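You operate a simulated robot arm through the tools that you are given. There is no shell and no other tool. Be economical: measure what you need, move in short steps, check, and stop when the job is done.

You are at the controls of a simulated two-armed robot. One attempt, no reset.

TASK
Fetch the red kit seal and stand it on the top of the green bench. Put the red padlock on the top of the beige bench away on the top of the high shelf. Carry the shallow black tray with both arms and set it on the top of the steel table. Put the red sample cup on the top of the red bench away on the top of the teal table. Fetch the rubber block and set it on top of the grey pack. Put the green scourer on the out table of the wringer. Put one of the pad packs from the top of the yellow bench on the top of the tote stand. Fetch the bent nozzle and set it on the shelf under the grey bench. Take the cone gauge on the top of the wooden bench and put it away on the top of the beige bench. Put one of the sample jars from the top of the teal table on the top of the purple bench. Put the grey nozzle tip on the middle shelf of the black rack. Take the rubber mallet on the top of the green bench and put it away on the top of the beige bench. Close the plain flap. The order is free. Set down upright: red kit seal, red sample cup, rubber block, green scourer, sample jar, grey nozzle tip, rubber mallet.
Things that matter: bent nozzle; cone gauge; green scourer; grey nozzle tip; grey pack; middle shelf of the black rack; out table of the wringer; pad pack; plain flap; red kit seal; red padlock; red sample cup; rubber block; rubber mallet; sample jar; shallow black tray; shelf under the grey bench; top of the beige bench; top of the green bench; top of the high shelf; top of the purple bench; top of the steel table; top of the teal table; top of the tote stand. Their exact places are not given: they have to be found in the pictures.

Only the result counts: the job must be done as asked and must still hold three seconds after the hand-in. Knocking over, shifting, dropping, spilling or breaking anything else fails it. Lids that push on must go on centred and level and be pressed home; caps that screw on are set level and turned clockwise until they are tight.

THE ROBOT
Two 7-joint arms with two-finger parallel grippers on one trunk, on a base that drives. Base frame: it is fixed to the floor where the robot stands at the start and does not move with it; the origin is under the middle of the robot, x ahead of it, y to its left, z up. Lengths are in mm, angles in degrees, forces in N, time in s.
The left shoulder is at the start at [35, 173, 1348], the right one opposite. Places, roughly: bent nozzle (24x5x14 cm) [-6200, -1600, 600]; cone gauge [-2250, 2000, 1000]; green scourer (6x5x5 cm) [-8600, 1400, 800]; grey nozzle tip (5x5x6 cm) [-400, 2000, 900]; grey pack [-8750, 1000, 750]; middle shelf of the black rack [500, 3700, 500]; out table of the wringer (19x14 cm) [-6020, 1520, 1040]; pad pack (10x6x3 cm) [-8800, 100, 900]; plain flap [-2100, 3800, 1000]; red kit seal (3x3x10 cm) [500, 0, 900]; red padlock [750, -1750, 1000]; red sample cup (6x6x9 cm) [-8400, 600, 800]; rubber block (6x5x6 cm) [-8400, 1000, 800]; rubber mallet (26x5x9 cm) [-3600, 1600, 800]; sample jar (6x6x11 cm) [-200, 1700, 900]; shallow black tray (29x15x5 cm) [800, -2000, 900]; shelf under the grey bench [-4900, 2200, 200]; top of the beige bench [600, -1700, 900]; top of the green bench [-3900, 1600, 800]; top of the high shelf (26x15 cm) [-1220, -3080, 1440]; top of the purple bench [600, -100, 700]; top of the steel table [-800, 2200, 800]; top of the teal table [-800, 1600, 800]; top of the tote stand [-8600, 2200, 700]. Payload 3.6 kg a hand.
The TCP of each hand is the grasp point between the finger pads, 30 mm short of the fingertips. In the tool frame z runs along the fingers and y along their closing line. Largest opening 110 mm; finger width 20, thickness 10; the body of the gripper, 48 by 112 mm, starts 55 mm behind the TCP.
Orientation is that of the tool frame in the base frame, as [roll, pitch, yaw] about the fixed x, y, z axes, in that order (R = Rz(yaw) Ry(pitch) Rx(roll)). With the fingers straight down and closing along the base's y, the tool's x points along the base's -x, its y along +y and its z along -z.

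THE INTERFACE
- The arms move only by the tool nudge_tool. It takes "left_motion", "right_motion" or both (then of equal length, played together; a hand with none holds still); each is a list of rows, each an object of numbers (a shift or turn left out is 0, a gripper value left out holds the last): "dx", "dy", "dz": the shift along the base's x, y, z in mm; "rx", "ry", "rz": the turn, a rotation vector about the base's x, y, z in rad. In form: [{"dx": .., "dy": .., "dz": .., "rx": .., "ry": .., "rz": ..}, ...]. A call has 1 to 8 rows; each row shifts and turns the commanded pose from where the row before left it. "left_grip" and "right_grip" are, for a hand that has rows, the opening, from 0 (shut) to 1 (fully open), set as the call begins (left out, the last holds). Each row takes 0.2 s and may step no farther than 50 mm and 8.6 degrees from the row before; otherwise, or with a gripper value out of range, the whole call is refused. Where a pose cannot be reached the arm comes as near as it can. A force on the tool above 40 N (or 10 N above the force at the start of the call, whichever is more), or a blocked arm, ends the call early, and 0.2 s more pass. Each finger travels about 153 mm/s and halts on what it meets, pressing with about 41 N; the grip force reading is that of the motor and also rises with nothing between the fingers. The clock runs only during rows and for 0.2 s after the last one: add rows that do not move to give the fingers time. It gives the time, the measured TCP pose, the force on the tool (base axes), the opening and the grip force at its end, in the units of the frame above (readings bear some noise), with the torque about the TCP (base axes, N m) and any sound that the robot's microphone picked up, and new pictures: "show" is both (left out), scene, wrist or none (wrist: the cameras of the hands that moved).
- Cameras (640 x 400 px; columns grow to the right, rows downward): "scene" is now at [83.4, -49.3, 1491.8]; the picture's right is [-0.67, -0.74, 0.00], its down [-0.62, 0.56, -0.54] and it looks along [0.40, -0.37, -0.84] (base axes); focal length 252 px, centre (320, 200). "left" rides on the left gripper at [72, -17, -103] in its tool frame; the picture's right is [0.23, 0.97, 0.00], its down [-0.76, 0.18, -0.62] and it looks along [-0.61, 0.14, 0.78] (tool axes); focal length 222 px, centre (320, 200). "right" rides on the right gripper at [72, 17, -103] in its tool frame; the picture's right is [-0.23, 0.97, 0.00], its down [-0.76, -0.18, -0.62] and it looks along [-0.61, -0.14, 0.78] (tool axes); focal length 222 px, centre (320, 200).
- lift_body(by): slides the trunk up (or, below 0, down) by that many mm; the arms and the scene camera ride with it, the base frame stays. It gives what a move gives, with no picture.
- roll_base(legs): drives the robot by 1 to 6 legs, each [ahead, left, turn to the left] in mm, mm and degrees, along the robot's own axes; the way and the turn of a leg run together, so that a leg with both is an arc; at most 1500 mm and 180 degrees a leg. The arms and the cameras ride along, it lands a little off, and it stops where it bumps. It gives what a move gives, and a new picture of the scene camera.
- turn_head(pan, tilt): turns the head with the scene camera to pan (to the left, within 86 degrees either way) and tilt (down, from -29 to 69), counted from straight ahead of the robot. It gives what a move gives, and a new picture of the scene camera.
- pixel_to_xyz(camera, pixels): for up to 12 pixels [column, row] of the newest picture of that camera ("zoom" is the newest enlarged one), the place [x, y, z] in the base frame of the surface seen there, good to about 2 mm. No time passes.
- zoom(camera, box): a new picture of the part [left, top, right, bottom] of that camera's present view, enlarged. No time passes.
- hand_in(): hands the job in; it is judged then, once.

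Work in short steps. Measure before you move; look again where a grasp or a placing could have gone wrong, and mend it. You have 378 turns and 360 pictures in all, those below and enlarged ones among them. Open the grippers and draw the arms clear of the work before you hand the job in, unless the task says otherwise; then end with one line.

The tools are called after "Request:" by a JSON object that holds its "fn" and its "kwargs". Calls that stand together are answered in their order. nudge_tool: Moves the arms, as the interface text tells. Its arguments: {"type":"object","properties":{"left_motion":{"type":"array"},"left_grip":{"type":"number"},"right_motion":{"type":"array"},"right_grip":{"type":"number"},"show":{"type":"string","enum":["both","scene","wrist","none"]}},"required":[]} The other tools are called the same way: lift_body (by) slides the trunk up or down; roll_base (legs) drives the base; turn_head (pan, tilt) turns the head that bears the scene camera; pixel_to_xyz (camera, pixels) gives the place of the surface under pixels of a picture; zoom (camera, box) takes an enlarged picture of a part of a camera's view; hand_in () hands the job in.

At the start:

```text
t: 0.0
left_eef_pos: [348.0, -7.2, 1044.6]
left_tool_rot: [-180.0, 0.0, -179.9]
left_contact_force: [0.3, -0.1, 1.2]
left_wrist_torque: [0.0, -0.01, 0.01]
left_opening: 109.7
left_grip_force: 0.1
right_eef_pos: [233.4, -338.0, 1051.7]
right_tool_rot: [180.0, 0.1, -180.0]
right_contact_force: [-0.1, -0.6, -0.6]
right_wrist_torque: [0.03, 0.0, 0.02]
right_opening: 110.1
right_grip_force: 0.0
trunk travel left (down, up): [-462.0, 301.0]
robot x, y, heading: [0.8, 2.9, 0.0]
head pan, tilt: [-42.2, 57.0]
```

scene: 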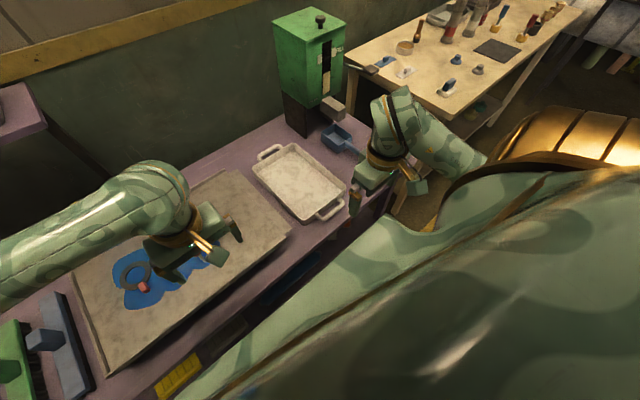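
right: 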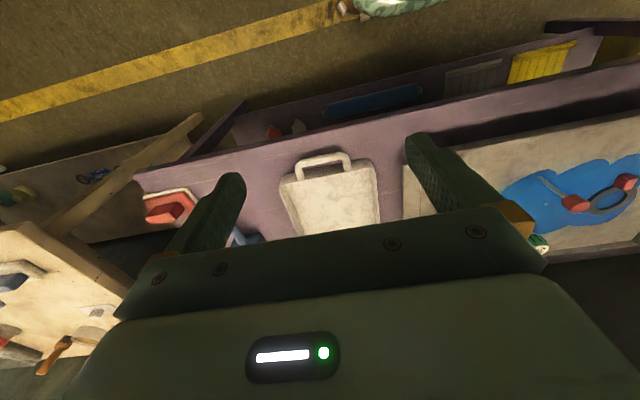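
left: 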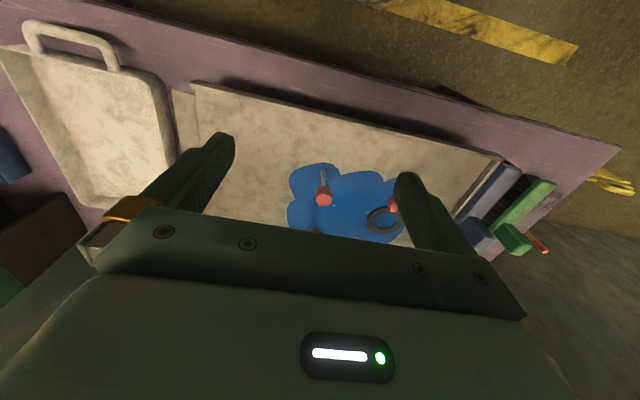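

The red kit seal should be near the blue patch on the purple bench; I zoom in on the scene and left views to identify it.

Request:
{"fn": "zoom", "kwargs": {"camera": "left", "box": [240, 120, 440, 250]}}

Request:
{"fn": "turn_head", "kwargs": {"pan": 0, "tilt": 50}}

```text
3.08 times, centred on (340, 185) of left
```

zoom: 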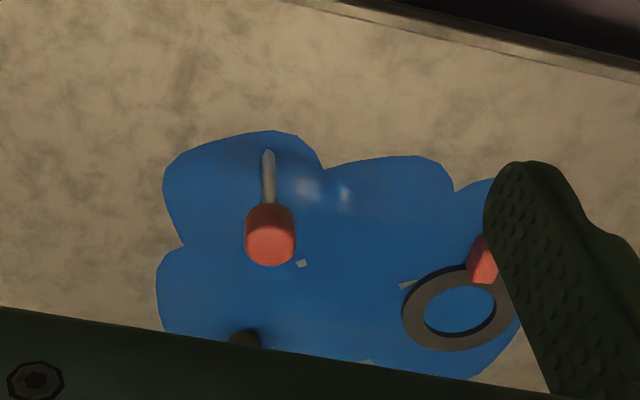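

```text
t: 1.1
left_eef_pos: [348.5, -5.8, 1044.3]
left_tool_rot: [-179.9, 0.0, 180.0]
left_contact_force: [0.3, 0.2, 0.6]
left_wrist_torque: [-0.02, -0.01, 0.0]
left_opening: 109.8
left_grip_force: 0.1
right_eef_pos: [234.0, -339.4, 1050.4]
right_tool_rot: [-180.0, -0.1, 179.9]
right_contact_force: [-0.4, -0.1, -0.4]
right_wrist_torque: [-0.01, 0.02, 0.01]
right_opening: 110.2
right_grip_force: 0.1
trunk travel left (down, up): [-462.0, 301.0]
robot x, y, heading: [-1.7, -1.9, 0.1]
head pan, tilt: [0.0, 50.0]
```

scene: 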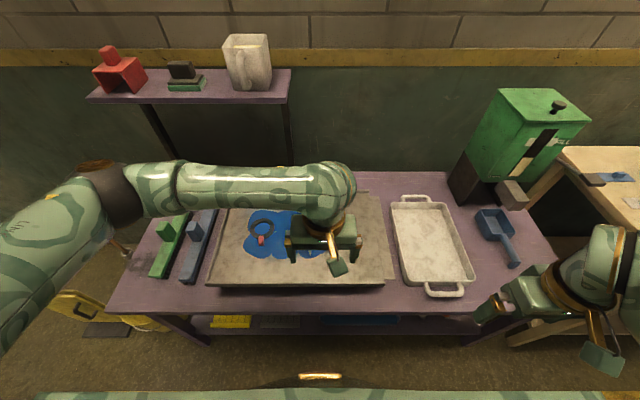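

Left hand hides the area; I measure some points in the left camera and scene to get geometry.

Request:
{"fn": "pixel_to_xyz", "kwargs": {"camera": "left", "pixels": [[323, 199], [323, 172], [323, 190], [395, 205], [380, 228], [340, 200], [250, 130], [535, 190]]}}

Request:
{"fn": "pixel_to_xyz", "kwargs": {"camera": "scene", "pixels": [[108, 55], [120, 75], [185, 70], [430, 240], [150, 290], [497, 225], [250, 55], [230, 322]]}}

Request:
{"fn": "zoom", "kwargs": {"camera": "scene", "box": [60, 20, 320, 180]}}

```text
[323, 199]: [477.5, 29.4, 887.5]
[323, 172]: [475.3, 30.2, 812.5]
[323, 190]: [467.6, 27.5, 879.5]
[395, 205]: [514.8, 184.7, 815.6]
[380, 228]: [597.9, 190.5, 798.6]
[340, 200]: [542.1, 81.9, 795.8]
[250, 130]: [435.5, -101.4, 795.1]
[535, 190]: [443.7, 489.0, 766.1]
```

```text
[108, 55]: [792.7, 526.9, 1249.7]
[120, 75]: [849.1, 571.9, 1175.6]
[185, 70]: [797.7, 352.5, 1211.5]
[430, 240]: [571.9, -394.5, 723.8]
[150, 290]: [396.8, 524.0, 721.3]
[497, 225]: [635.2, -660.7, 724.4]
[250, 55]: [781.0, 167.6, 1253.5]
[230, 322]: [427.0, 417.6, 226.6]
```

```text
2.46 times, centred on (190, 100) of scene
```

zoom: 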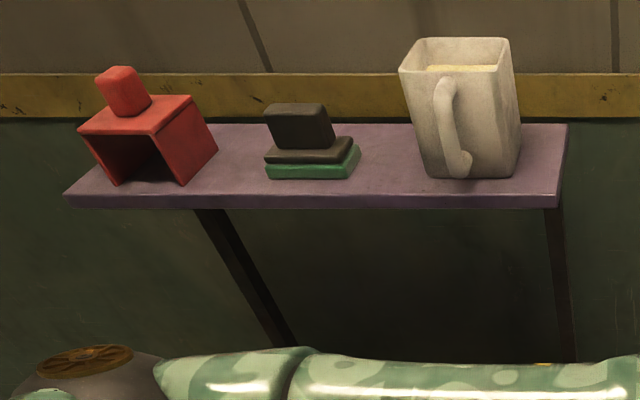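

The seal is a red knob on a rod, standing at about [475, 29], top ≈ 890. I lower the trunk 100 and move the left hand over it.

Request:
{"fn": "lift_body", "kwargs": {"by": -100}}

Request:
{"fn": "nudge_tool", "kwargs": {"left_motion": [{"dx": 42, "dy": 11}, {"dx": 42, "dy": 12}, {"dx": 35, "dy": 11}, {}]}}

```text
t: 2.4
left_eef_pos: [349.0, -6.6, 946.0]
left_tool_rot: [180.0, 0.0, -179.9]
left_contact_force: [0.1, 0.3, 0.5]
left_wrist_torque: [0.03, -0.03, 0.0]
left_opening: 109.9
left_grip_force: 0.1
right_eef_pos: [236.1, -339.0, 941.1]
right_tool_rot: [180.0, -2.7, 179.9]
right_contact_force: [0.7, -0.3, -0.4]
right_wrist_torque: [-0.02, 0.01, 0.0]
right_opening: 110.2
right_grip_force: 0.0
trunk travel left (down, up): [-362.0, 401.0]
robot x, y, heading: [3.5, 2.2, -0.2]
head pan, tilt: [0.0, 50.0]
```

```text
t: 3.4
left_eef_pos: [466.7, 28.2, 945.2]
left_tool_rot: [-179.8, 0.0, 180.0]
left_contact_force: [-0.4, 0.1, 0.2]
left_wrist_torque: [-0.01, 0.0, 0.0]
left_opening: 109.9
left_grip_force: 0.0
right_eef_pos: [236.4, -339.6, 940.9]
right_tool_rot: [179.9, -2.8, 179.9]
right_contact_force: [-0.1, 0.8, 0.0]
right_wrist_torque: [-0.03, 0.02, 0.0]
right_opening: 110.0
right_grip_force: 0.1
trunk travel left (down, up): [-362.0, 401.0]
robot x, y, heading: [-0.8, -0.8, -0.2]
head pan, tilt: [0.0, 50.0]
```

scene: 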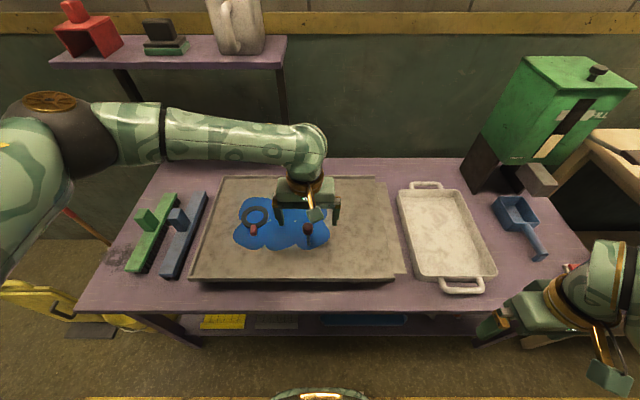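
left: 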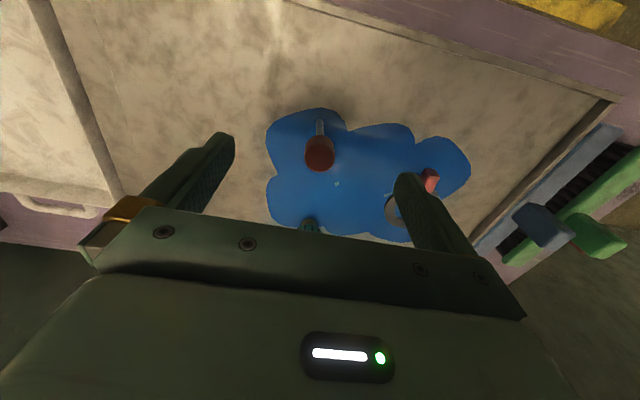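

I measure the knob and rod precisely.

Request:
{"fn": "zoom", "kwargs": {"camera": "left", "box": [260, 100, 380, 240]}}

Request:
{"fn": "pixel_to_xyz", "kwargs": {"camera": "left", "pixels": [[319, 150], [319, 160], [308, 158], [332, 156], [319, 140], [320, 125], [308, 223], [430, 180]]}}

```text
2.86 times, centred on (320, 170) of left
```

zoom: 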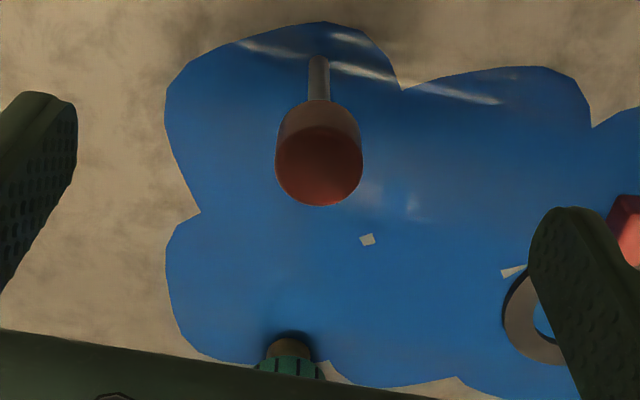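

```text
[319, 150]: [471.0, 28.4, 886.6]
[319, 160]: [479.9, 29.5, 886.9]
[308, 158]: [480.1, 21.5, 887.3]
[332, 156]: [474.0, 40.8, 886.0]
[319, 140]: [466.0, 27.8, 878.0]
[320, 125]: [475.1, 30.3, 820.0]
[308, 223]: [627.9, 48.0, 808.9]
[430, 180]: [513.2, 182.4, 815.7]
```

Knob centre ≈ [477, 30], top 887. I descend to z 872 and close.

Request:
{"fn": "nudge_tool", "kwargs": {"left_motion": [{"dx": 9, "dy": 2, "dz": -30}, {"dz": -43}, {}], "show": "none"}}

Request:
{"fn": "nudge_tool", "kwargs": {"left_motion": [{}, {}, {}, {}], "left_grip": 0, "show": "wrist"}}

```text
t: 4.2
left_eef_pos: [476.0, 29.4, 872.6]
left_tool_rot: [-180.0, 0.0, -180.0]
left_contact_force: [-0.1, 0.2, -0.2]
left_wrist_torque: [0.01, 0.03, -0.02]
left_opening: 109.9
left_grip_force: 0.0
right_eef_pos: [236.7, -339.3, 940.6]
right_tool_rot: [179.9, -2.9, -179.9]
right_contact_force: [-0.3, 0.3, 0.4]
right_wrist_torque: [-0.02, 0.03, 0.0]
right_opening: 110.0
right_grip_force: 0.0
trunk travel left (down, up): [-362.0, 401.0]
robot x, y, heading: [-1.1, 1.7, 0.1]
head pan, tilt: [0.0, 50.0]
```

```text
t: 5.2
left_eef_pos: [476.1, 29.8, 872.6]
left_tool_rot: [-179.9, 0.0, -180.0]
left_contact_force: [0.6, 0.6, 0.4]
left_wrist_torque: [0.03, -0.01, -0.02]
left_opening: 24.4
left_grip_force: 41.5
right_eef_pos: [236.0, -339.6, 941.6]
right_tool_rot: [179.9, -2.7, 180.0]
right_contact_force: [0.6, -0.6, -0.2]
right_wrist_torque: [0.0, -0.01, 0.02]
right_opening: 109.9
right_grip_force: 0.1
trunk travel left (down, up): [-362.0, 401.0]
robot x, y, heading: [4.4, 2.0, 0.1]
head pan, tilt: [0.0, 50.0]
```

left: 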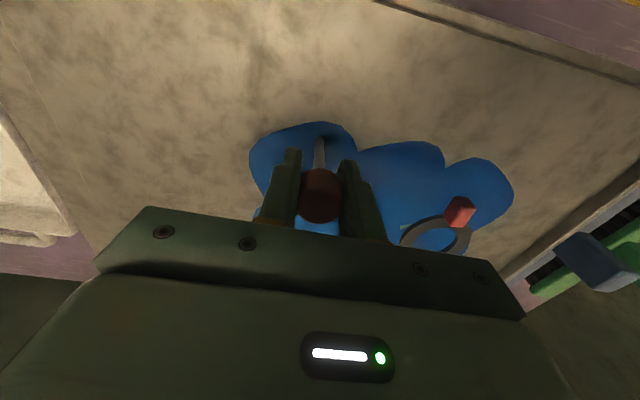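

Gripped (24 mm). I lift it and retract the hand, then back off a bit and look right toward the beige bench.

Request:
{"fn": "nudge_tool", "kwargs": {"left_motion": [{"dz": 45}, {"dz": 45}, {"dz": 20, "dx": -40}, {"dx": -45, "dy": 20}, {"dx": -45, "dy": 30}, {"dx": -45, "dy": 40}], "show": "wrist"}}

Request:
{"fn": "roll_base", "kwargs": {"legs": [[-450, 0, 0]]}}

Request:
{"fn": "turn_head", "kwargs": {"pan": -55, "tilt": 25}}

```text
refused: row 5 steps farther than a row can; nothing moved
```

```text
t: 7.9
left_eef_pos: [25.9, 29.2, 873.5]
left_tool_rot: [-180.0, 0.0, -179.9]
left_contact_force: [0.4, 0.0, 0.5]
left_wrist_torque: [0.02, -0.02, -0.02]
left_opening: 23.9
left_grip_force: 40.8
right_eef_pos: [-214.1, -339.6, 941.8]
right_tool_rot: [179.8, -2.7, -179.9]
right_contact_force: [-0.5, -0.1, -1.2]
right_wrist_torque: [0.0, -0.01, 0.03]
right_opening: 110.0
right_grip_force: 0.1
trunk travel left (down, up): [-362.0, 401.0]
robot x, y, heading: [-451.0, -2.1, -0.0]
head pan, tilt: [0.0, 50.0]
```

scene: 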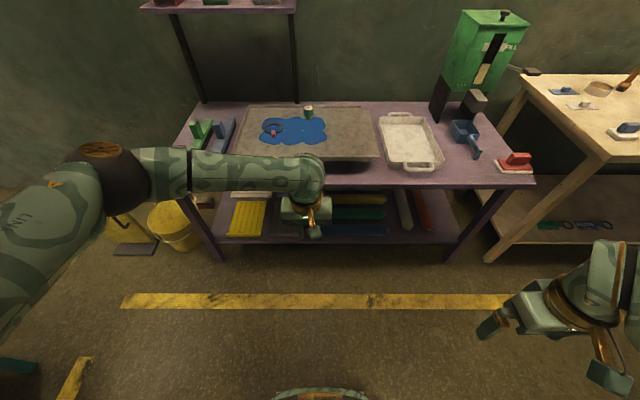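

```text
t: 9.2
left_eef_pos: [26.4, 29.8, 873.8]
left_tool_rot: [180.0, 0.0, -179.9]
left_contact_force: [0.6, 0.4, -0.6]
left_wrist_torque: [0.0, -0.03, -0.03]
left_opening: 23.6
left_grip_force: 41.0
right_eef_pos: [-213.1, -339.0, 940.3]
right_tool_rot: [179.9, -2.9, -179.9]
right_contact_force: [-0.4, -0.2, -0.2]
right_wrist_torque: [0.01, 0.03, 0.02]
right_opening: 110.1
right_grip_force: 0.0
trunk travel left (down, up): [-362.0, 401.0]
robot x, y, heading: [-453.5, -2.0, -0.0]
head pan, tilt: [-55.0, 25.0]
```

scene: 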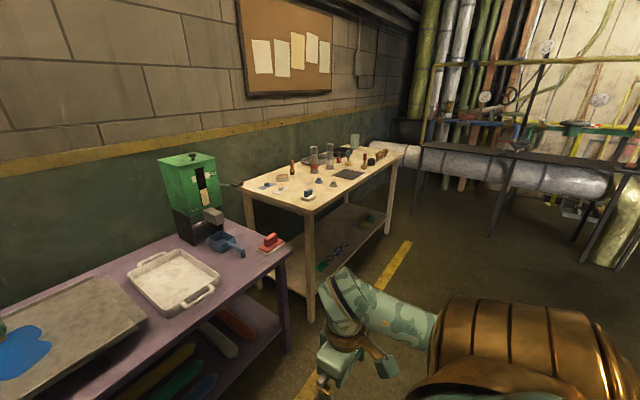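

The refused row meant the seal wasn't lifted before the drive; grip still holds (24 mm). I lift/retract now and check it.

Request:
{"fn": "nudge_tool", "kwargs": {"left_motion": [{"dz": 45}, {"dz": 45}, {"dx": -40, "dy": 20}, {"dx": -40, "dy": 25}, {"dx": -40, "dy": 25}, {"dx": -40, "dy": 25}], "show": "wrist"}}

Request:
{"fn": "zoom", "kwargs": {"camera": "scene", "box": [230, 130, 420, 250]}}

```text
t: 10.6
left_eef_pos: [-135.3, 125.1, 961.1]
left_tool_rot: [179.9, 0.0, -179.8]
left_contact_force: [-0.2, 0.1, -0.7]
left_wrist_torque: [0.0, -0.01, -0.01]
left_opening: 24.1
left_grip_force: 41.2
right_eef_pos: [-213.3, -339.2, 942.0]
right_tool_rot: [180.0, -2.8, -179.9]
right_contact_force: [-0.3, -0.1, 0.6]
right_wrist_torque: [-0.02, -0.02, 0.02]
right_opening: 109.9
right_grip_force: 0.1
trunk travel left (down, up): [-362.0, 401.0]
robot x, y, heading: [-449.7, -0.4, 0.3]
head pan, tilt: [-55.0, 25.0]
```

left: 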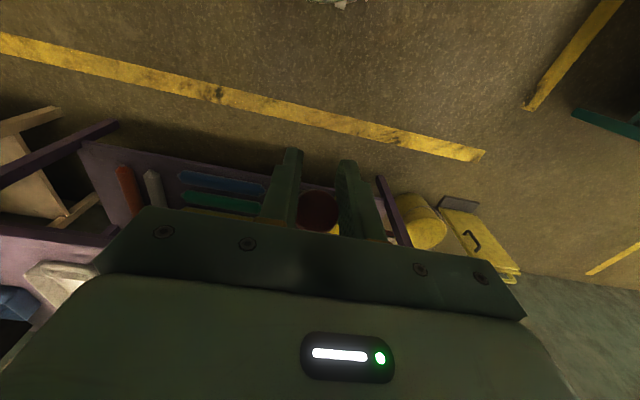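

```text
3.33 times, centred on (325, 190) of scene
```

zoom: 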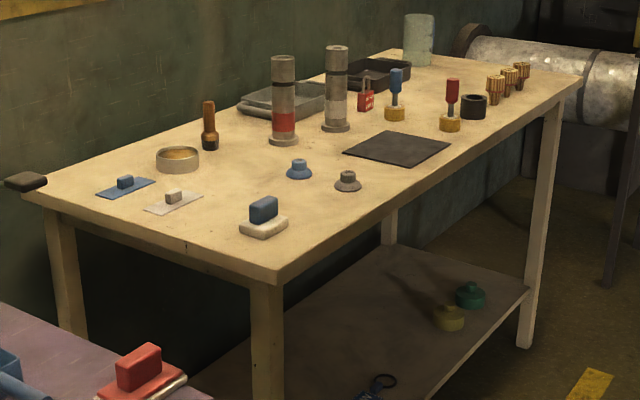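

Seal knob is in the grip, but I want to verify the stem's orientation.

Request:
{"fn": "zoom", "kwargs": {"camera": "left", "box": [260, 130, 380, 250]}}

Request:
{"fn": "pixel_to_xyz", "kwargs": {"camera": "scene", "pixels": [[340, 158], [339, 163], [348, 150], [330, 173], [310, 205], [401, 150], [337, 155], [310, 163]]}}

```text
3.33 times, centred on (320, 190) of left
```

zoom: 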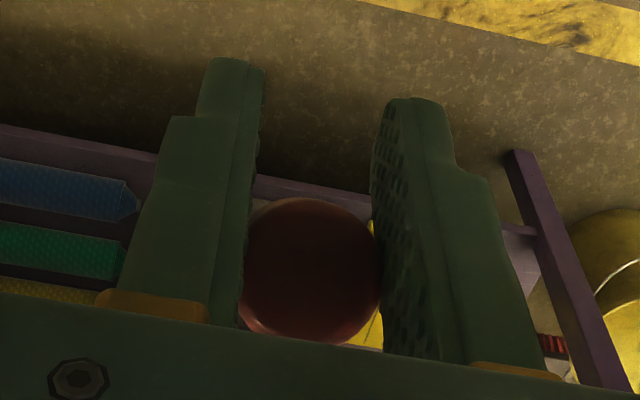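

```text
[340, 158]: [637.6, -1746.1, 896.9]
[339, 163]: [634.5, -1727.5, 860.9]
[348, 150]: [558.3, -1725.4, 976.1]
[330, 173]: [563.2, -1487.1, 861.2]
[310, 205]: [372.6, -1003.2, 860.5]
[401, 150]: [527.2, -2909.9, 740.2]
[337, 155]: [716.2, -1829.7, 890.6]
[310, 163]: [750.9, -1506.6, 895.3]
```

The seal appears tilted in the grip (stem swung forward). I look from the head.

Request:
{"fn": "turn_head", "kwargs": {"pan": 20, "tilt": 55}}

Request:
{"fn": "zoom", "kwargs": {"camera": "scene", "box": [240, 140, 400, 280]}}

```text
t: 12.1
left_eef_pos: [-133.6, 124.1, 960.2]
left_tool_rot: [-180.0, 0.0, -179.9]
left_contact_force: [-0.7, 0.9, 0.3]
left_wrist_torque: [-0.01, 0.02, 0.01]
left_opening: 23.7
left_grip_force: 41.5
right_eef_pos: [-214.8, -338.1, 942.3]
right_tool_rot: [180.0, -2.8, -179.9]
right_contact_force: [0.3, 0.0, 0.0]
right_wrist_torque: [0.0, 0.02, -0.01]
right_opening: 110.1
right_grip_force: 0.0
trunk travel left (down, up): [-362.0, 401.0]
robot x, y, heading: [-444.7, -2.8, -0.2]
head pan, tilt: [20.0, 55.0]
```

scene: 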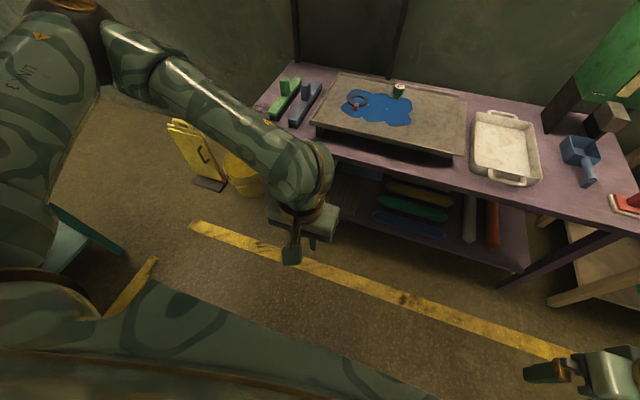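

```text
2.86 times, centred on (320, 210) of scene
```

zoom: 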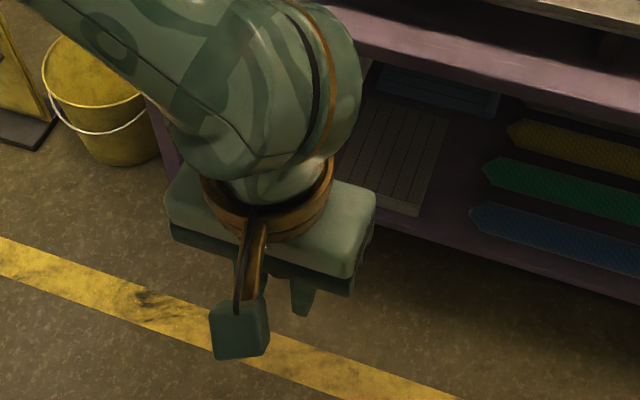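

The knob faces the camera head-on, so the stem is tilted ≈38° forward; I'll correct it by tilting the hand when placing. Now raise the trunk and drive over to the beige bench for the padlock at ≈[638,-1746].

Request:
{"fn": "lift_body", "kwargs": {"by": 100}}

Request:
{"fn": "roll_base", "kwargs": {"legs": [[0, -1500, 0], [420, -60, 0]]}}

Request:
{"fn": "turn_head", "kwargs": {"pan": -15, "tilt": 45}}

```text
t: 13.4
left_eef_pos: [-133.6, 125.2, 1061.8]
left_tool_rot: [179.9, -0.2, -179.8]
left_contact_force: [0.4, 0.6, 0.0]
left_wrist_torque: [-0.04, -0.02, 0.01]
left_opening: 24.0
left_grip_force: 40.7
right_eef_pos: [-213.7, -338.6, 1041.6]
right_tool_rot: [179.9, -2.9, -179.9]
right_contact_force: [0.4, -0.8, -0.2]
right_wrist_torque: [0.02, 0.0, -0.01]
right_opening: 110.0
right_grip_force: 0.1
trunk travel left (down, up): [-462.0, 301.0]
robot x, y, heading: [-449.8, -1.7, 0.1]
head pan, tilt: [20.0, 55.0]
```

```text
t: 23.1
left_eef_pos: [289.6, -1441.7, 1062.1]
left_tool_rot: [-179.9, -0.1, -179.4]
left_contact_force: [0.4, 0.3, -0.8]
left_wrist_torque: [0.0, 0.05, 0.03]
left_opening: 23.8
left_grip_force: 41.0
right_eef_pos: [213.4, -1904.9, 1040.7]
right_tool_rot: [179.9, -2.8, -179.4]
right_contact_force: [0.4, 0.2, 0.4]
right_wrist_torque: [-0.03, 0.01, 0.01]
right_opening: 110.1
right_grip_force: 0.1
trunk travel left (down, up): [-462.0, 301.0]
robot x, y, heading: [-26.7, -1566.8, 0.6]
head pan, tilt: [20.0, 55.0]
```

scene: 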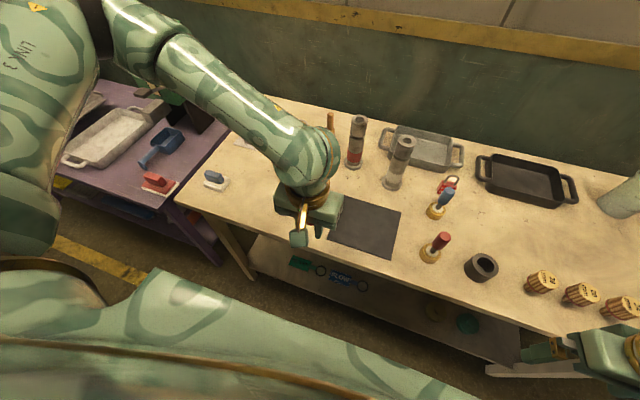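

```text
t: 24.1
left_eef_pos: [289.3, -1441.1, 1062.2]
left_tool_rot: [-180.0, 0.0, -179.4]
left_contact_force: [0.1, 0.2, 0.1]
left_wrist_torque: [-0.02, 0.02, 0.0]
left_opening: 23.9
left_grip_force: 40.8
right_eef_pos: [213.1, -1906.4, 1040.7]
right_tool_rot: [179.9, -2.8, -179.4]
right_contact_force: [-0.2, -0.2, 0.9]
right_wrist_torque: [0.03, 0.0, 0.02]
right_opening: 110.1
right_grip_force: 0.0
trunk travel left (down, up): [-462.0, 301.0]
robot x, y, heading: [-29.0, -1567.0, 1.0]
head pan, tilt: [-15.0, 45.0]
```

scene: 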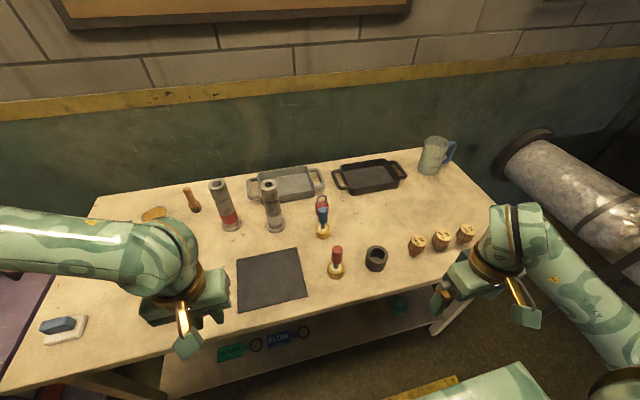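

Padlock appears behind the blue-handled tool near (322,205). I zoom.

Request:
{"fn": "zoom", "kwargs": {"camera": "scene", "box": [250, 150, 420, 290]}}

Request:
{"fn": "pixel_to_xyz", "kwargs": {"camera": "scene", "pixels": [[320, 202], [322, 212], [323, 235], [345, 252], [337, 268], [372, 180], [337, 180], [404, 172], [345, 320], [275, 190]]}}

```text
2.86 times, centred on (335, 220) of scene
```

zoom: 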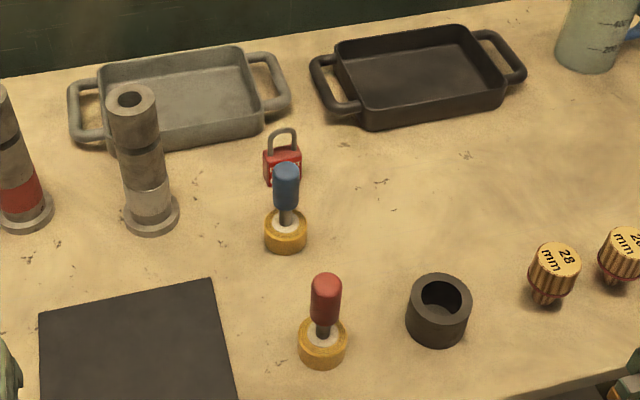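

```text
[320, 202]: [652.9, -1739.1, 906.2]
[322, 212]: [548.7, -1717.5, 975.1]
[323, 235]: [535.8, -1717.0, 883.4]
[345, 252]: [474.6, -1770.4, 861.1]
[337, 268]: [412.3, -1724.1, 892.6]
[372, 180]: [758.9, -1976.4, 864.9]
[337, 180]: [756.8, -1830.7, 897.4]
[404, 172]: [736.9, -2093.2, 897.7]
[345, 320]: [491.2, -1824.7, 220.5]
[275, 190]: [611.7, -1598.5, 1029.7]
```

Padlock stands at ≈[650,-1741]. The blue tool in front of it would foul the wrist camera, so I turn the right hand 90° (camera toward -y) and move forward a little.

Request:
{"fn": "roll_base", "kwargs": {"legs": [[70, 0, -1]]}}

Request:
{"fn": "nudge_tool", "kwargs": {"right_motion": [{"rz": 0.145}, {"rz": 0.145}, {"rz": 0.145}, {"rz": 0.145}, {"rz": 0.145}, {"rz": 0.145}, {"rz": 0.145}, {"rz": 0.145}], "right_grip": 0.6, "show": "none"}}

Request:
{"fn": "nudge_tool", "kwargs": {"right_motion": [{"dx": 45, "rz": 0.145}, {"dx": 45, "rz": 0.145}, {"dx": 45, "rz": 0.12}, {"dx": 40, "dy": 20}, {"dx": 40, "dy": 25}, {"dx": 40, "dy": 25}, {"dx": 40, "dy": 25}, {"dx": 20, "dy": 20}], "show": "both"}}

```text
t: 25.1
left_eef_pos: [361.4, -1445.5, 1062.4]
left_tool_rot: [-180.0, -0.1, 179.7]
left_contact_force: [0.9, 0.0, -0.2]
left_wrist_torque: [-0.01, 0.06, 0.01]
left_opening: 23.7
left_grip_force: 41.1
right_eef_pos: [278.2, -1909.8, 1040.7]
right_tool_rot: [179.8, -2.9, 179.5]
right_contact_force: [0.7, -0.1, -0.8]
right_wrist_torque: [0.0, 0.05, -0.03]
right_opening: 109.7
right_grip_force: 0.0
trunk travel left (down, up): [-462.0, 301.0]
robot x, y, heading: [43.9, -1571.6, -0.7]
head pan, tilt: [-15.0, 45.0]
```

scene: 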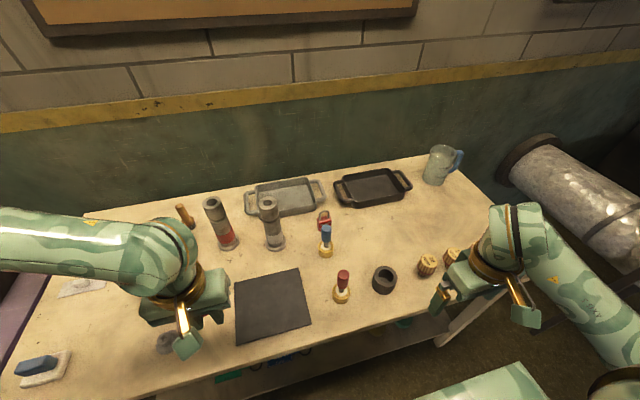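

```text
t: 26.9
left_eef_pos: [361.0, -1446.6, 1062.7]
left_tool_rot: [180.0, 0.0, 179.7]
left_contact_force: [0.0, 0.0, -0.4]
left_wrist_torque: [0.02, -0.01, 0.02]
left_opening: 23.7
left_grip_force: 41.0
right_eef_pos: [277.1, -1909.6, 1040.0]
right_tool_rot: [180.0, -2.8, -113.7]
right_contact_force: [-0.5, 0.4, 0.0]
right_wrist_torque: [0.0, -0.01, 0.01]
right_opening: 66.1
right_grip_force: 0.0
trunk travel left (down, up): [-462.0, 301.0]
robot x, y, heading: [40.5, -1570.4, -0.4]
head pan, tilt: [-15.0, 45.0]
```

```text
t: 28.7
left_eef_pos: [360.3, -1446.7, 1062.0]
left_tool_rot: [-180.0, 0.0, 179.7]
left_contact_force: [1.1, -0.3, 0.1]
left_wrist_torque: [-0.01, 0.0, 0.03]
left_opening: 23.6
left_grip_force: 40.9
right_eef_pos: [591.9, -1793.6, 1041.0]
right_tool_rot: [179.9, -2.9, -90.3]
right_contact_force: [0.3, 0.0, 0.4]
right_wrist_torque: [0.04, 0.01, 0.0]
right_opening: 66.1
right_grip_force: 0.0
trunk travel left (down, up): [-462.0, 301.0]
robot x, y, heading: [42.8, -1571.4, -0.4]
head pan, tilt: [-15.0, 45.0]
```

scene: 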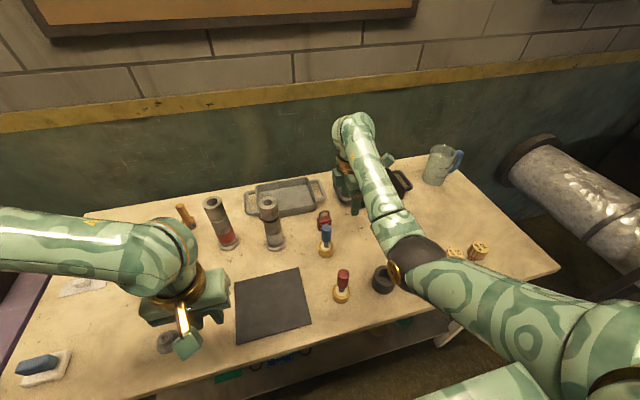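
right: 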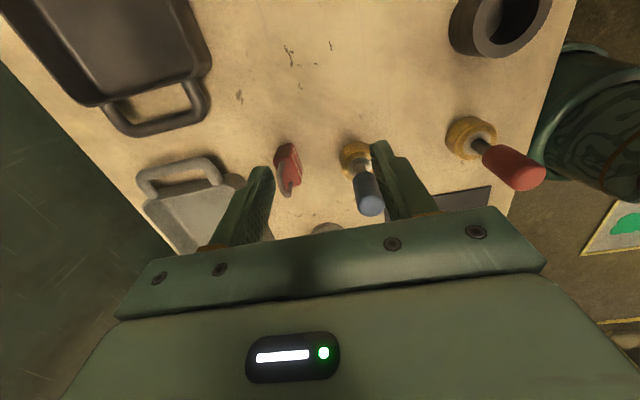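

Padlock visible at (288,168) in the right camera; measure it.

Request:
{"fn": "zoom", "kwargs": {"camera": "right", "box": [220, 110, 420, 240]}}

Request:
{"fn": "pixel_to_xyz", "kwargs": {"camera": "right", "pixels": [[288, 160], [288, 150], [278, 165], [299, 163], [287, 190], [366, 207], [288, 172], [296, 185], [281, 180]]}}

```text
3.08 times, centred on (320, 175) of right
```

zoom: 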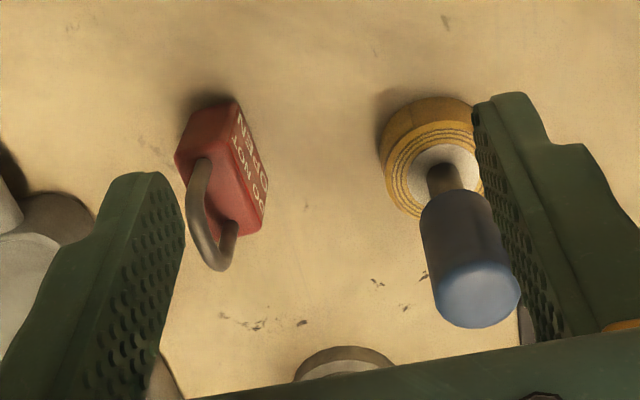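

```text
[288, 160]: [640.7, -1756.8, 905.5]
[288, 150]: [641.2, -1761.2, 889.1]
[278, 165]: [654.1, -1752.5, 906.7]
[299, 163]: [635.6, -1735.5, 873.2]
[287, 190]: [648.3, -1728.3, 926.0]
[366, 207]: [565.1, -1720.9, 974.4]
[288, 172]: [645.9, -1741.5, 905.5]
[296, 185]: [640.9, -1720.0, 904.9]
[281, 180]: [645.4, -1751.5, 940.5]
```

Padlock body centre ≈[646,-1741], top 906, shackle 940. I pull the left hand back, lower the trunk and then centre over and descend.

Request:
{"fn": "nudge_tool", "kwargs": {"left_motion": [{"dx": -40}, {"dx": -40}], "right_motion": [{"dx": 27, "dy": 26, "rx": 0.025}, {"dx": 27, "dy": 26, "rx": 0.025}], "show": "none"}}

Request:
{"fn": "lift_body", "kwargs": {"by": -80}}

Request:
{"fn": "nudge_tool", "kwargs": {"right_motion": [{}, {}], "show": "wrist"}}

```text
t: 29.4
left_eef_pos: [286.2, -1446.0, 1061.8]
left_tool_rot: [179.8, 0.6, 179.8]
left_contact_force: [6.5, 5.5, 0.2]
left_wrist_torque: [-0.67, 0.79, -0.31]
left_opening: 24.2
left_grip_force: 40.9
right_eef_pos: [645.6, -1743.2, 1042.8]
right_tool_rot: [179.9, 0.2, -90.3]
right_contact_force: [-0.6, 0.3, 0.2]
right_wrist_torque: [0.03, 0.0, -0.02]
right_opening: 65.8
right_grip_force: 0.0
trunk travel left (down, up): [-462.0, 301.0]
robot x, y, heading: [41.3, -1569.5, -0.3]
head pan, tilt: [-15.0, 45.0]
stopped in row 2 (left hand): the force on the tool passed its limit at 55 N (the readings are from after the stop); the commanded pose is now the measured one
```

```text
t: 30.0
left_eef_pos: [291.1, -1444.8, 1023.0]
left_tool_rot: [179.7, 0.8, 179.9]
left_contact_force: [5.6, 3.0, -6.2]
left_wrist_torque: [-0.16, 0.07, -0.09]
left_opening: 23.7
left_grip_force: 41.0
right_eef_pos: [645.7, -1741.9, 1002.6]
right_tool_rot: [179.6, 0.0, -90.3]
right_contact_force: [0.1, 0.9, -0.1]
right_wrist_torque: [-0.02, 0.04, -0.01]
right_opening: 66.0
right_grip_force: 0.1
trunk travel left (down, up): [-426.0, 338.0]
robot x, y, heading: [43.6, -1569.4, -0.7]
head pan, tilt: [-15.0, 45.0]
stopped: the force on the tool passed its limit at 48 N (the readings are from after the stop); the commanded pose is now the measured one
```

```text
t: 30.6
left_eef_pos: [289.2, -1444.8, 1024.1]
left_tool_rot: [179.7, 1.0, 179.9]
left_contact_force: [9.8, 5.0, -8.2]
left_wrist_torque: [-0.36, 0.45, -0.11]
left_opening: 23.6
left_grip_force: 40.9
right_eef_pos: [644.9, -1742.0, 1003.2]
right_tool_rot: [179.7, 0.2, -90.2]
right_contact_force: [-0.5, -0.2, -0.1]
right_wrist_torque: [0.03, 0.01, 0.02]
right_opening: 65.9
right_grip_force: 0.1
trunk travel left (down, up): [-426.0, 338.0]
robot x, y, heading: [41.0, -1567.1, -0.4]
head pan, tilt: [-15.0, 45.0]
```

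right: 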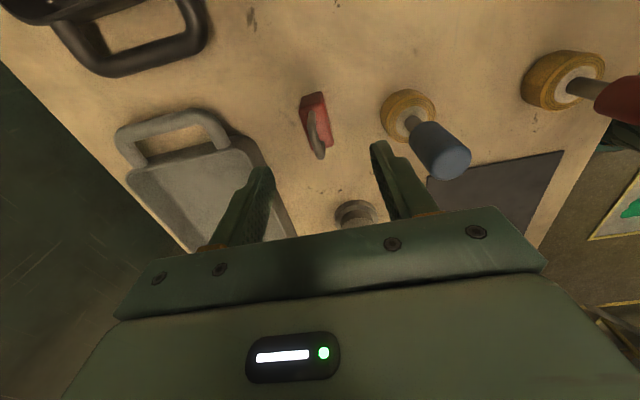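

The left wrist touched the robot's own body; I move it forward 35 mm, and descend the right hand on the padlock.

Request:
{"fn": "nudge_tool", "kwargs": {"left_motion": [{"dx": 35}, {}, {}, {}], "right_motion": [{"dz": -30, "dx": 1, "dy": 1}, {"dz": -30}, {"dz": -30}, {"dz": -18}], "show": "both"}}

```text
t: 31.6
left_eef_pos: [323.9, -1446.0, 1024.4]
left_tool_rot: [179.7, 0.9, 179.9]
left_contact_force: [0.1, 0.1, -0.5]
left_wrist_torque: [0.0, -0.02, -0.02]
left_opening: 23.5
left_grip_force: 40.8
right_eef_pos: [638.3, -1739.2, 900.3]
right_tool_rot: [179.8, 0.2, -90.5]
right_contact_force: [0.6, 0.3, -0.1]
right_wrist_torque: [0.0, -0.01, -0.05]
right_opening: 66.0
right_grip_force: 0.1
right hand out of reach, approached as far as the arm can: row 4
trunk travel left (down, up): [-426.0, 338.0]
robot x, y, heading: [44.2, -1567.7, -0.4]
head pan, tilt: [-15.0, 45.0]
```

scene: 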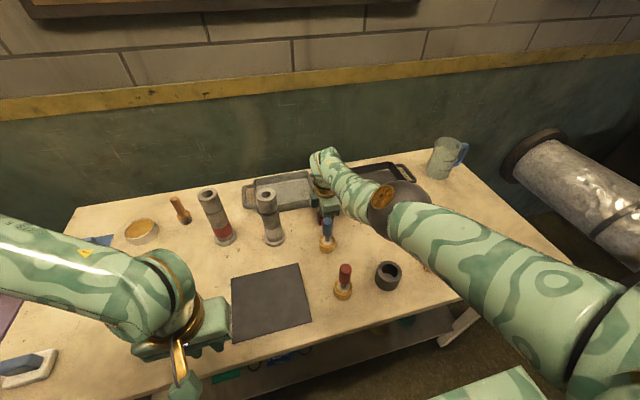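
right: 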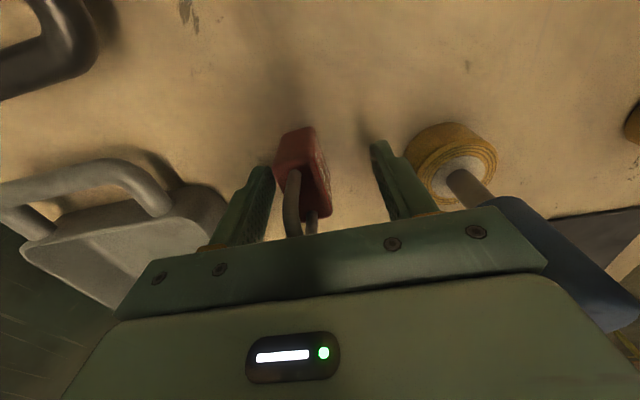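
left: 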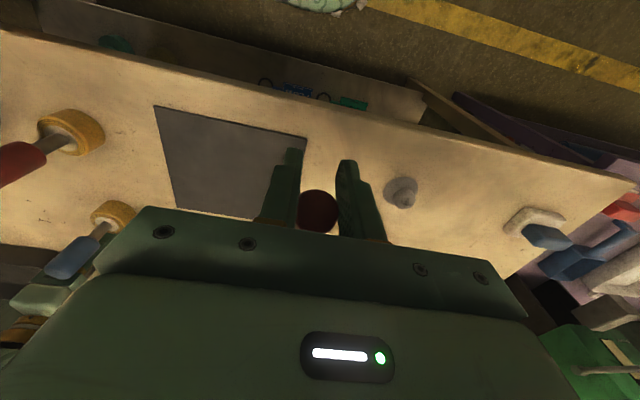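

At reach limit but within the padlock's span; close the right gripper.

Request:
{"fn": "nudge_tool", "kwargs": {"right_motion": [{}, {}, {}, {}], "right_grip": 0, "show": "wrist"}}

```text
t: 32.6
left_eef_pos: [323.8, -1444.6, 1022.2]
left_tool_rot: [179.7, 0.8, 179.9]
left_contact_force: [-0.9, 0.5, 0.7]
left_wrist_torque: [0.02, 0.0, 0.04]
left_opening: 23.5
left_grip_force: 40.7
right_eef_pos: [638.6, -1739.7, 899.8]
right_tool_rot: [179.8, 0.2, -90.4]
right_contact_force: [0.5, -1.8, 0.7]
right_wrist_torque: [0.04, -0.05, 0.0]
right_opening: 23.5
right_grip_force: 41.3
trunk travel left (down, up): [-426.0, 338.0]
robot x, y, heading: [42.9, -1566.6, -0.4]
head pan, tilt: [-15.0, 45.0]
```

right: 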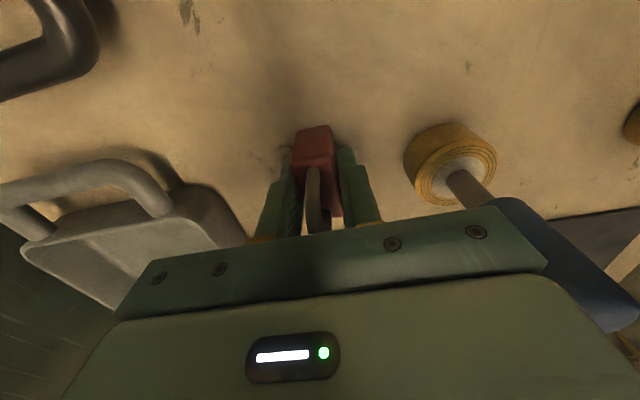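

Padlock gripped. Raise the trunk fully clear, retract the right hand, and back away, looking toward the high shelf.

Request:
{"fn": "lift_body", "kwargs": {"by": 220}}

Request:
{"fn": "nudge_tool", "kwargs": {"right_motion": [{"dx": -45, "dy": -15}, {"dx": -45, "dy": -15}, {"dx": -45, "dy": -15}, {"dx": -45, "dy": -15}, {"dx": -45, "dy": -15}, {"dx": -40, "dy": -15}], "show": "wrist"}}

Request:
{"fn": "roll_base", "kwargs": {"legs": [[-500, 0, 0], [0, 0, -120]]}}

Request:
{"fn": "turn_head", "kwargs": {"pan": 0, "tilt": 20}}

```text
t: 35.0
left_eef_pos: [325.5, -1445.0, 1244.5]
left_tool_rot: [179.7, 0.8, 179.8]
left_contact_force: [0.1, -0.5, -1.0]
left_wrist_torque: [0.02, -0.02, -0.01]
left_opening: 23.8
left_grip_force: 41.3
right_eef_pos: [639.7, -1737.7, 1151.2]
right_tool_rot: [-177.3, 0.2, -90.3]
right_contact_force: [0.8, 0.1, -2.7]
right_wrist_torque: [0.01, 0.0, 0.0]
right_opening: 23.8
right_grip_force: 40.9
trunk travel left (down, up): [-646.0, 118.0]
robot x, y, heading: [39.7, -1566.0, -0.5]
head pan, tilt: [-15.0, 45.0]
```

```text
t: 35.8
left_eef_pos: [324.7, -1442.6, 1244.3]
left_tool_rot: [179.8, 0.9, 180.0]
left_contact_force: [-1.0, 0.1, -0.2]
left_wrist_torque: [0.0, 0.0, 0.0]
left_opening: 23.8
left_grip_force: 41.6
right_eef_pos: [574.8, -1807.0, 1260.3]
right_tool_rot: [-164.4, -0.8, -91.9]
right_contact_force: [0.0, 0.7, -1.8]
right_wrist_torque: [-0.02, 0.01, -0.04]
right_opening: 23.7
right_grip_force: 40.6
trunk travel left (down, up): [-646.0, 118.0]
robot x, y, heading: [43.7, -1569.6, -0.4]
head pan, tilt: [-15.0, 45.0]
stopped in row 4 (right hand): the arm was blocked; the commanded pose is now the measured one
```

right: 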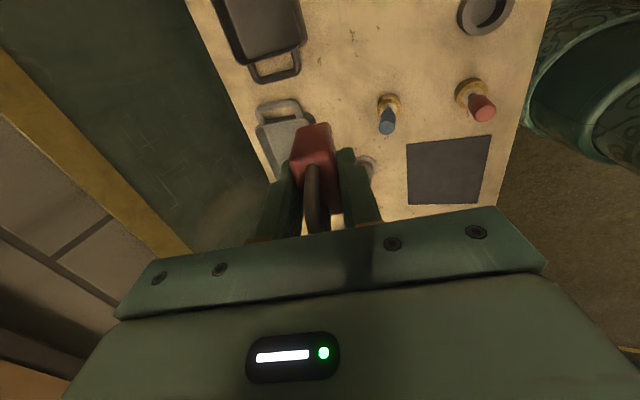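

```text
t: 43.8
left_eef_pos: [-494.4, -1871.3, 1245.2]
left_tool_rot: [179.8, 0.9, 59.5]
left_contact_force: [0.4, -0.3, -0.6]
left_wrist_torque: [0.02, 0.0, -0.01]
left_opening: 23.8
left_grip_force: 40.4
right_eef_pos: [-934.1, -1902.1, 1256.4]
right_tool_rot: [-164.6, -0.8, 147.6]
right_contact_force: [-0.3, 0.3, -2.5]
right_wrist_torque: [-0.03, -0.02, -0.04]
right_opening: 23.7
right_grip_force: 40.8
trunk travel left (down, up): [-646.0, 118.0]
robot x, y, heading: [-460.6, -1566.1, -120.6]
head pan, tilt: [-15.0, 45.0]
```

scene: 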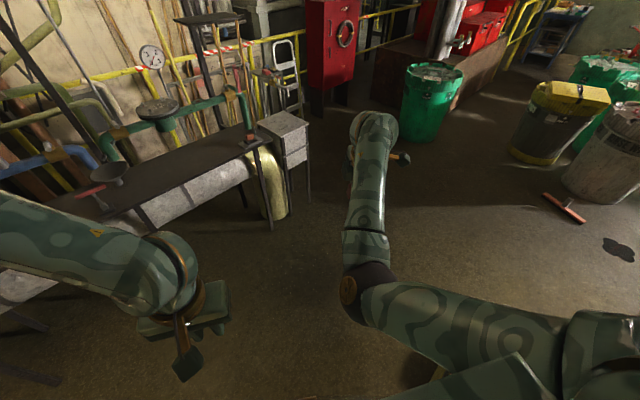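

```text
t: 44.7
left_eef_pos: [-494.7, -1871.2, 1243.9]
left_tool_rot: [179.7, 0.9, 59.6]
left_contact_force: [-0.4, 0.0, 0.1]
left_wrist_torque: [-0.01, 0.02, -0.02]
left_opening: 23.5
left_grip_force: 41.1
right_eef_pos: [-933.9, -1900.1, 1257.6]
right_tool_rot: [-164.4, -0.9, 147.6]
right_contact_force: [0.4, 0.1, -1.0]
right_wrist_torque: [0.0, -0.01, -0.01]
right_opening: 23.9
right_grip_force: 41.1
trunk travel left (down, up): [-646.0, 118.0]
robot x, y, heading: [-459.0, -1559.9, -120.6]
head pan, tilt: [0.0, 20.0]
```

scene: 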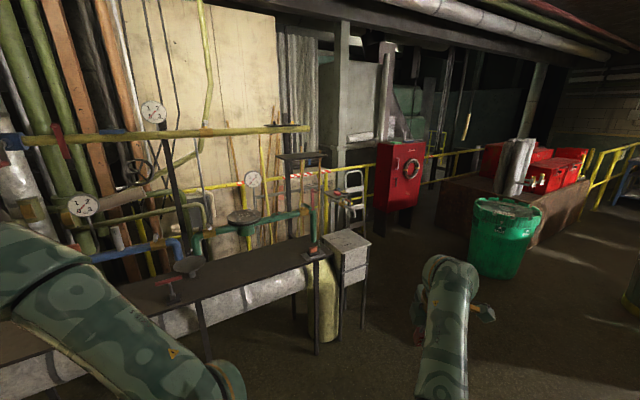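

The dark small shelf at (300,157) may be the high shelf; measure.

Request:
{"fn": "pixel_to_xyz", "kwargs": {"camera": "scene", "pixels": [[300, 156], [285, 157], [320, 155], [345, 240], [400, 165], [315, 250], [260, 265], [330, 190], [340, 270]]}}

Request:
{"fn": "zoom", "kwargs": {"camera": "scene", "box": [220, 130, 420, 290]}}

```text
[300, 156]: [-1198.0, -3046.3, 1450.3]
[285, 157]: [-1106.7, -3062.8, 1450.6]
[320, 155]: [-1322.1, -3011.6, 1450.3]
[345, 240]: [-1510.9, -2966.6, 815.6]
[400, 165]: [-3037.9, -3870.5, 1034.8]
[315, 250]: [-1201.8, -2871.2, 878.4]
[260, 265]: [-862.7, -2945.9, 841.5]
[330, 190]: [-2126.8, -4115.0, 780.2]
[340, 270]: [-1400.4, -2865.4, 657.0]
```

```text
2.50 times, centred on (320, 210) of scene
```

zoom: 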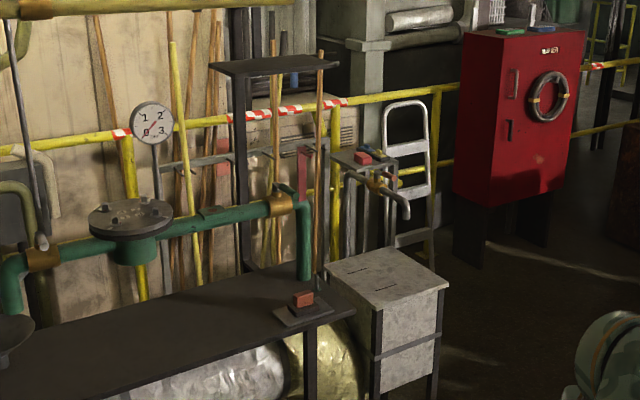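

High shelf top is at z≈1450, around [-1220,-3070]. I raise the trunk fully, turn to heading -90, and approach to a safe distance.

Request:
{"fn": "lift_body", "kwargs": {"by": 117}}

Request:
{"fn": "roll_base", "kwargs": {"legs": [[0, 0, 30.6], [0, -586, 0], [650, 0, 0]]}}

Request:
{"fn": "turn_head", "kwargs": {"pan": -15, "tilt": 40}}

```text
t: 46.2
left_eef_pos: [-495.2, -1870.7, 1360.5]
left_tool_rot: [179.7, 0.8, 59.5]
left_contact_force: [0.0, 0.6, 0.2]
left_wrist_torque: [0.0, 0.0, 0.01]
left_opening: 23.7
left_grip_force: 40.8
right_eef_pos: [-942.9, -1898.0, 1376.1]
right_tool_rot: [-164.4, -1.5, 146.9]
right_contact_force: [-0.3, -0.9, -1.8]
right_wrist_torque: [0.0, 0.0, -0.01]
right_opening: 23.5
right_grip_force: 40.5
trunk travel left (down, up): [-763.0, 1.0]
robot x, y, heading: [-459.8, -1564.8, -120.8]
head pan, tilt: [0.0, 20.0]
```

```text
t: 50.1
left_eef_pos: [-721.3, -1846.9, 1363.0]
left_tool_rot: [179.6, 1.3, 88.5]
left_contact_force: [-0.4, 1.0, 0.4]
left_wrist_torque: [-0.05, 0.02, 0.01]
left_opening: 23.9
left_grip_force: 40.6
right_eef_pos: [-1103.4, -2086.9, 1380.2]
right_tool_rot: [-163.8, -1.6, 175.8]
right_contact_force: [0.3, 1.3, -2.0]
right_wrist_torque: [-0.05, -0.02, 0.0]
right_opening: 23.2
right_grip_force: 41.5
trunk travel left (down, up): [-763.0, 1.0]
robot x, y, heading: [-843.0, -1572.3, -91.3]
head pan, tilt: [0.0, 20.0]
stopped in leg 2: the robot was blocked; the commanded pose is now the measured one
```

scene: 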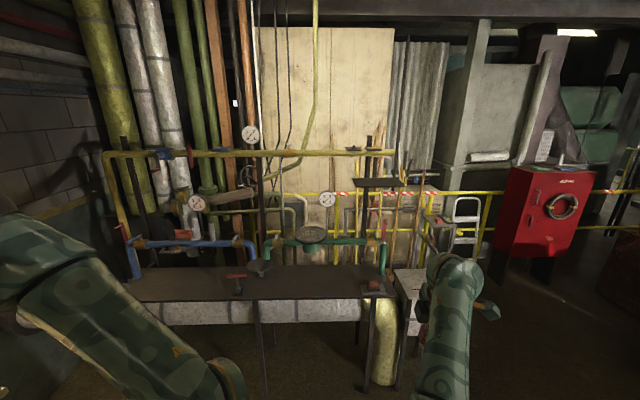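

```text
t: 50.9
left_eef_pos: [-725.8, -1856.7, 1359.7]
left_tool_rot: [179.6, 0.8, 88.5]
left_contact_force: [0.3, -1.4, 0.1]
left_wrist_torque: [0.02, -0.02, 0.01]
left_opening: 24.0
left_grip_force: 41.4
right_eef_pos: [-1106.5, -2097.1, 1376.5]
right_tool_rot: [-164.3, -1.6, 175.8]
right_contact_force: [0.4, -0.1, -1.2]
right_wrist_torque: [0.01, -0.02, 0.05]
right_opening: 23.5
right_grip_force: 41.2
trunk travel left (down, up): [-763.0, 1.0]
robot x, y, heading: [-838.4, -1568.1, -91.7]
head pan, tilt: [-15.0, 40.0]
```

scene: 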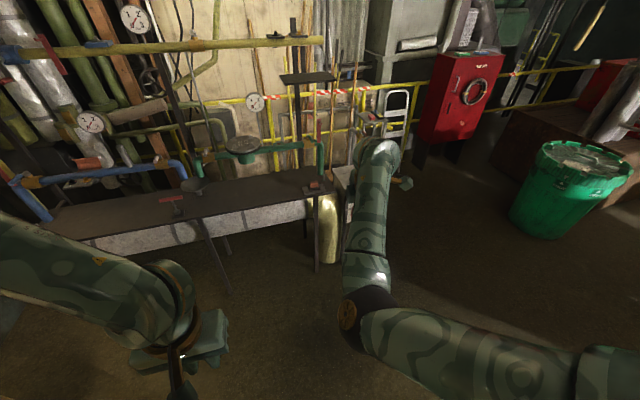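

Blocked sideways; look right to see the obstacle.

Request:
{"fn": "turn_head", "kwargs": {"pan": -80, "tilt": 45}}

```text
t: 52.3
left_eef_pos: [-723.6, -1854.2, 1361.6]
left_tool_rot: [179.7, 0.9, 88.5]
left_contact_force: [-0.2, 0.4, 0.1]
left_wrist_torque: [0.01, -0.02, 0.01]
left_opening: 23.7
left_grip_force: 41.3
right_eef_pos: [-1104.4, -2095.8, 1377.8]
right_tool_rot: [-164.0, -1.8, 175.9]
right_contact_force: [-0.3, -0.1, -2.1]
right_wrist_torque: [0.0, 0.03, -0.02]
right_opening: 23.6
right_grip_force: 41.0
trunk travel left (down, up): [-763.0, 1.0]
robot x, y, heading: [-837.0, -1568.4, -91.8]
head pan, tilt: [-80.0, 45.0]
```

scene: 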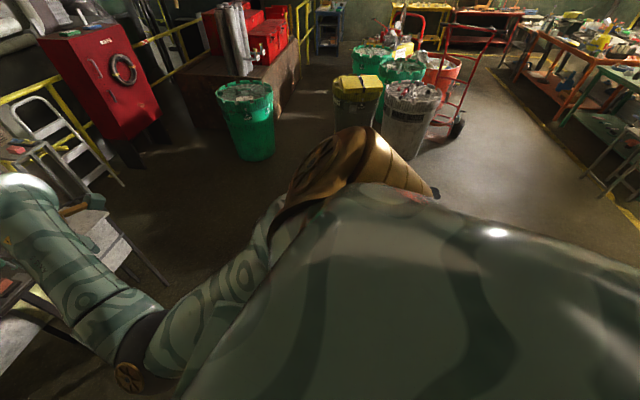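

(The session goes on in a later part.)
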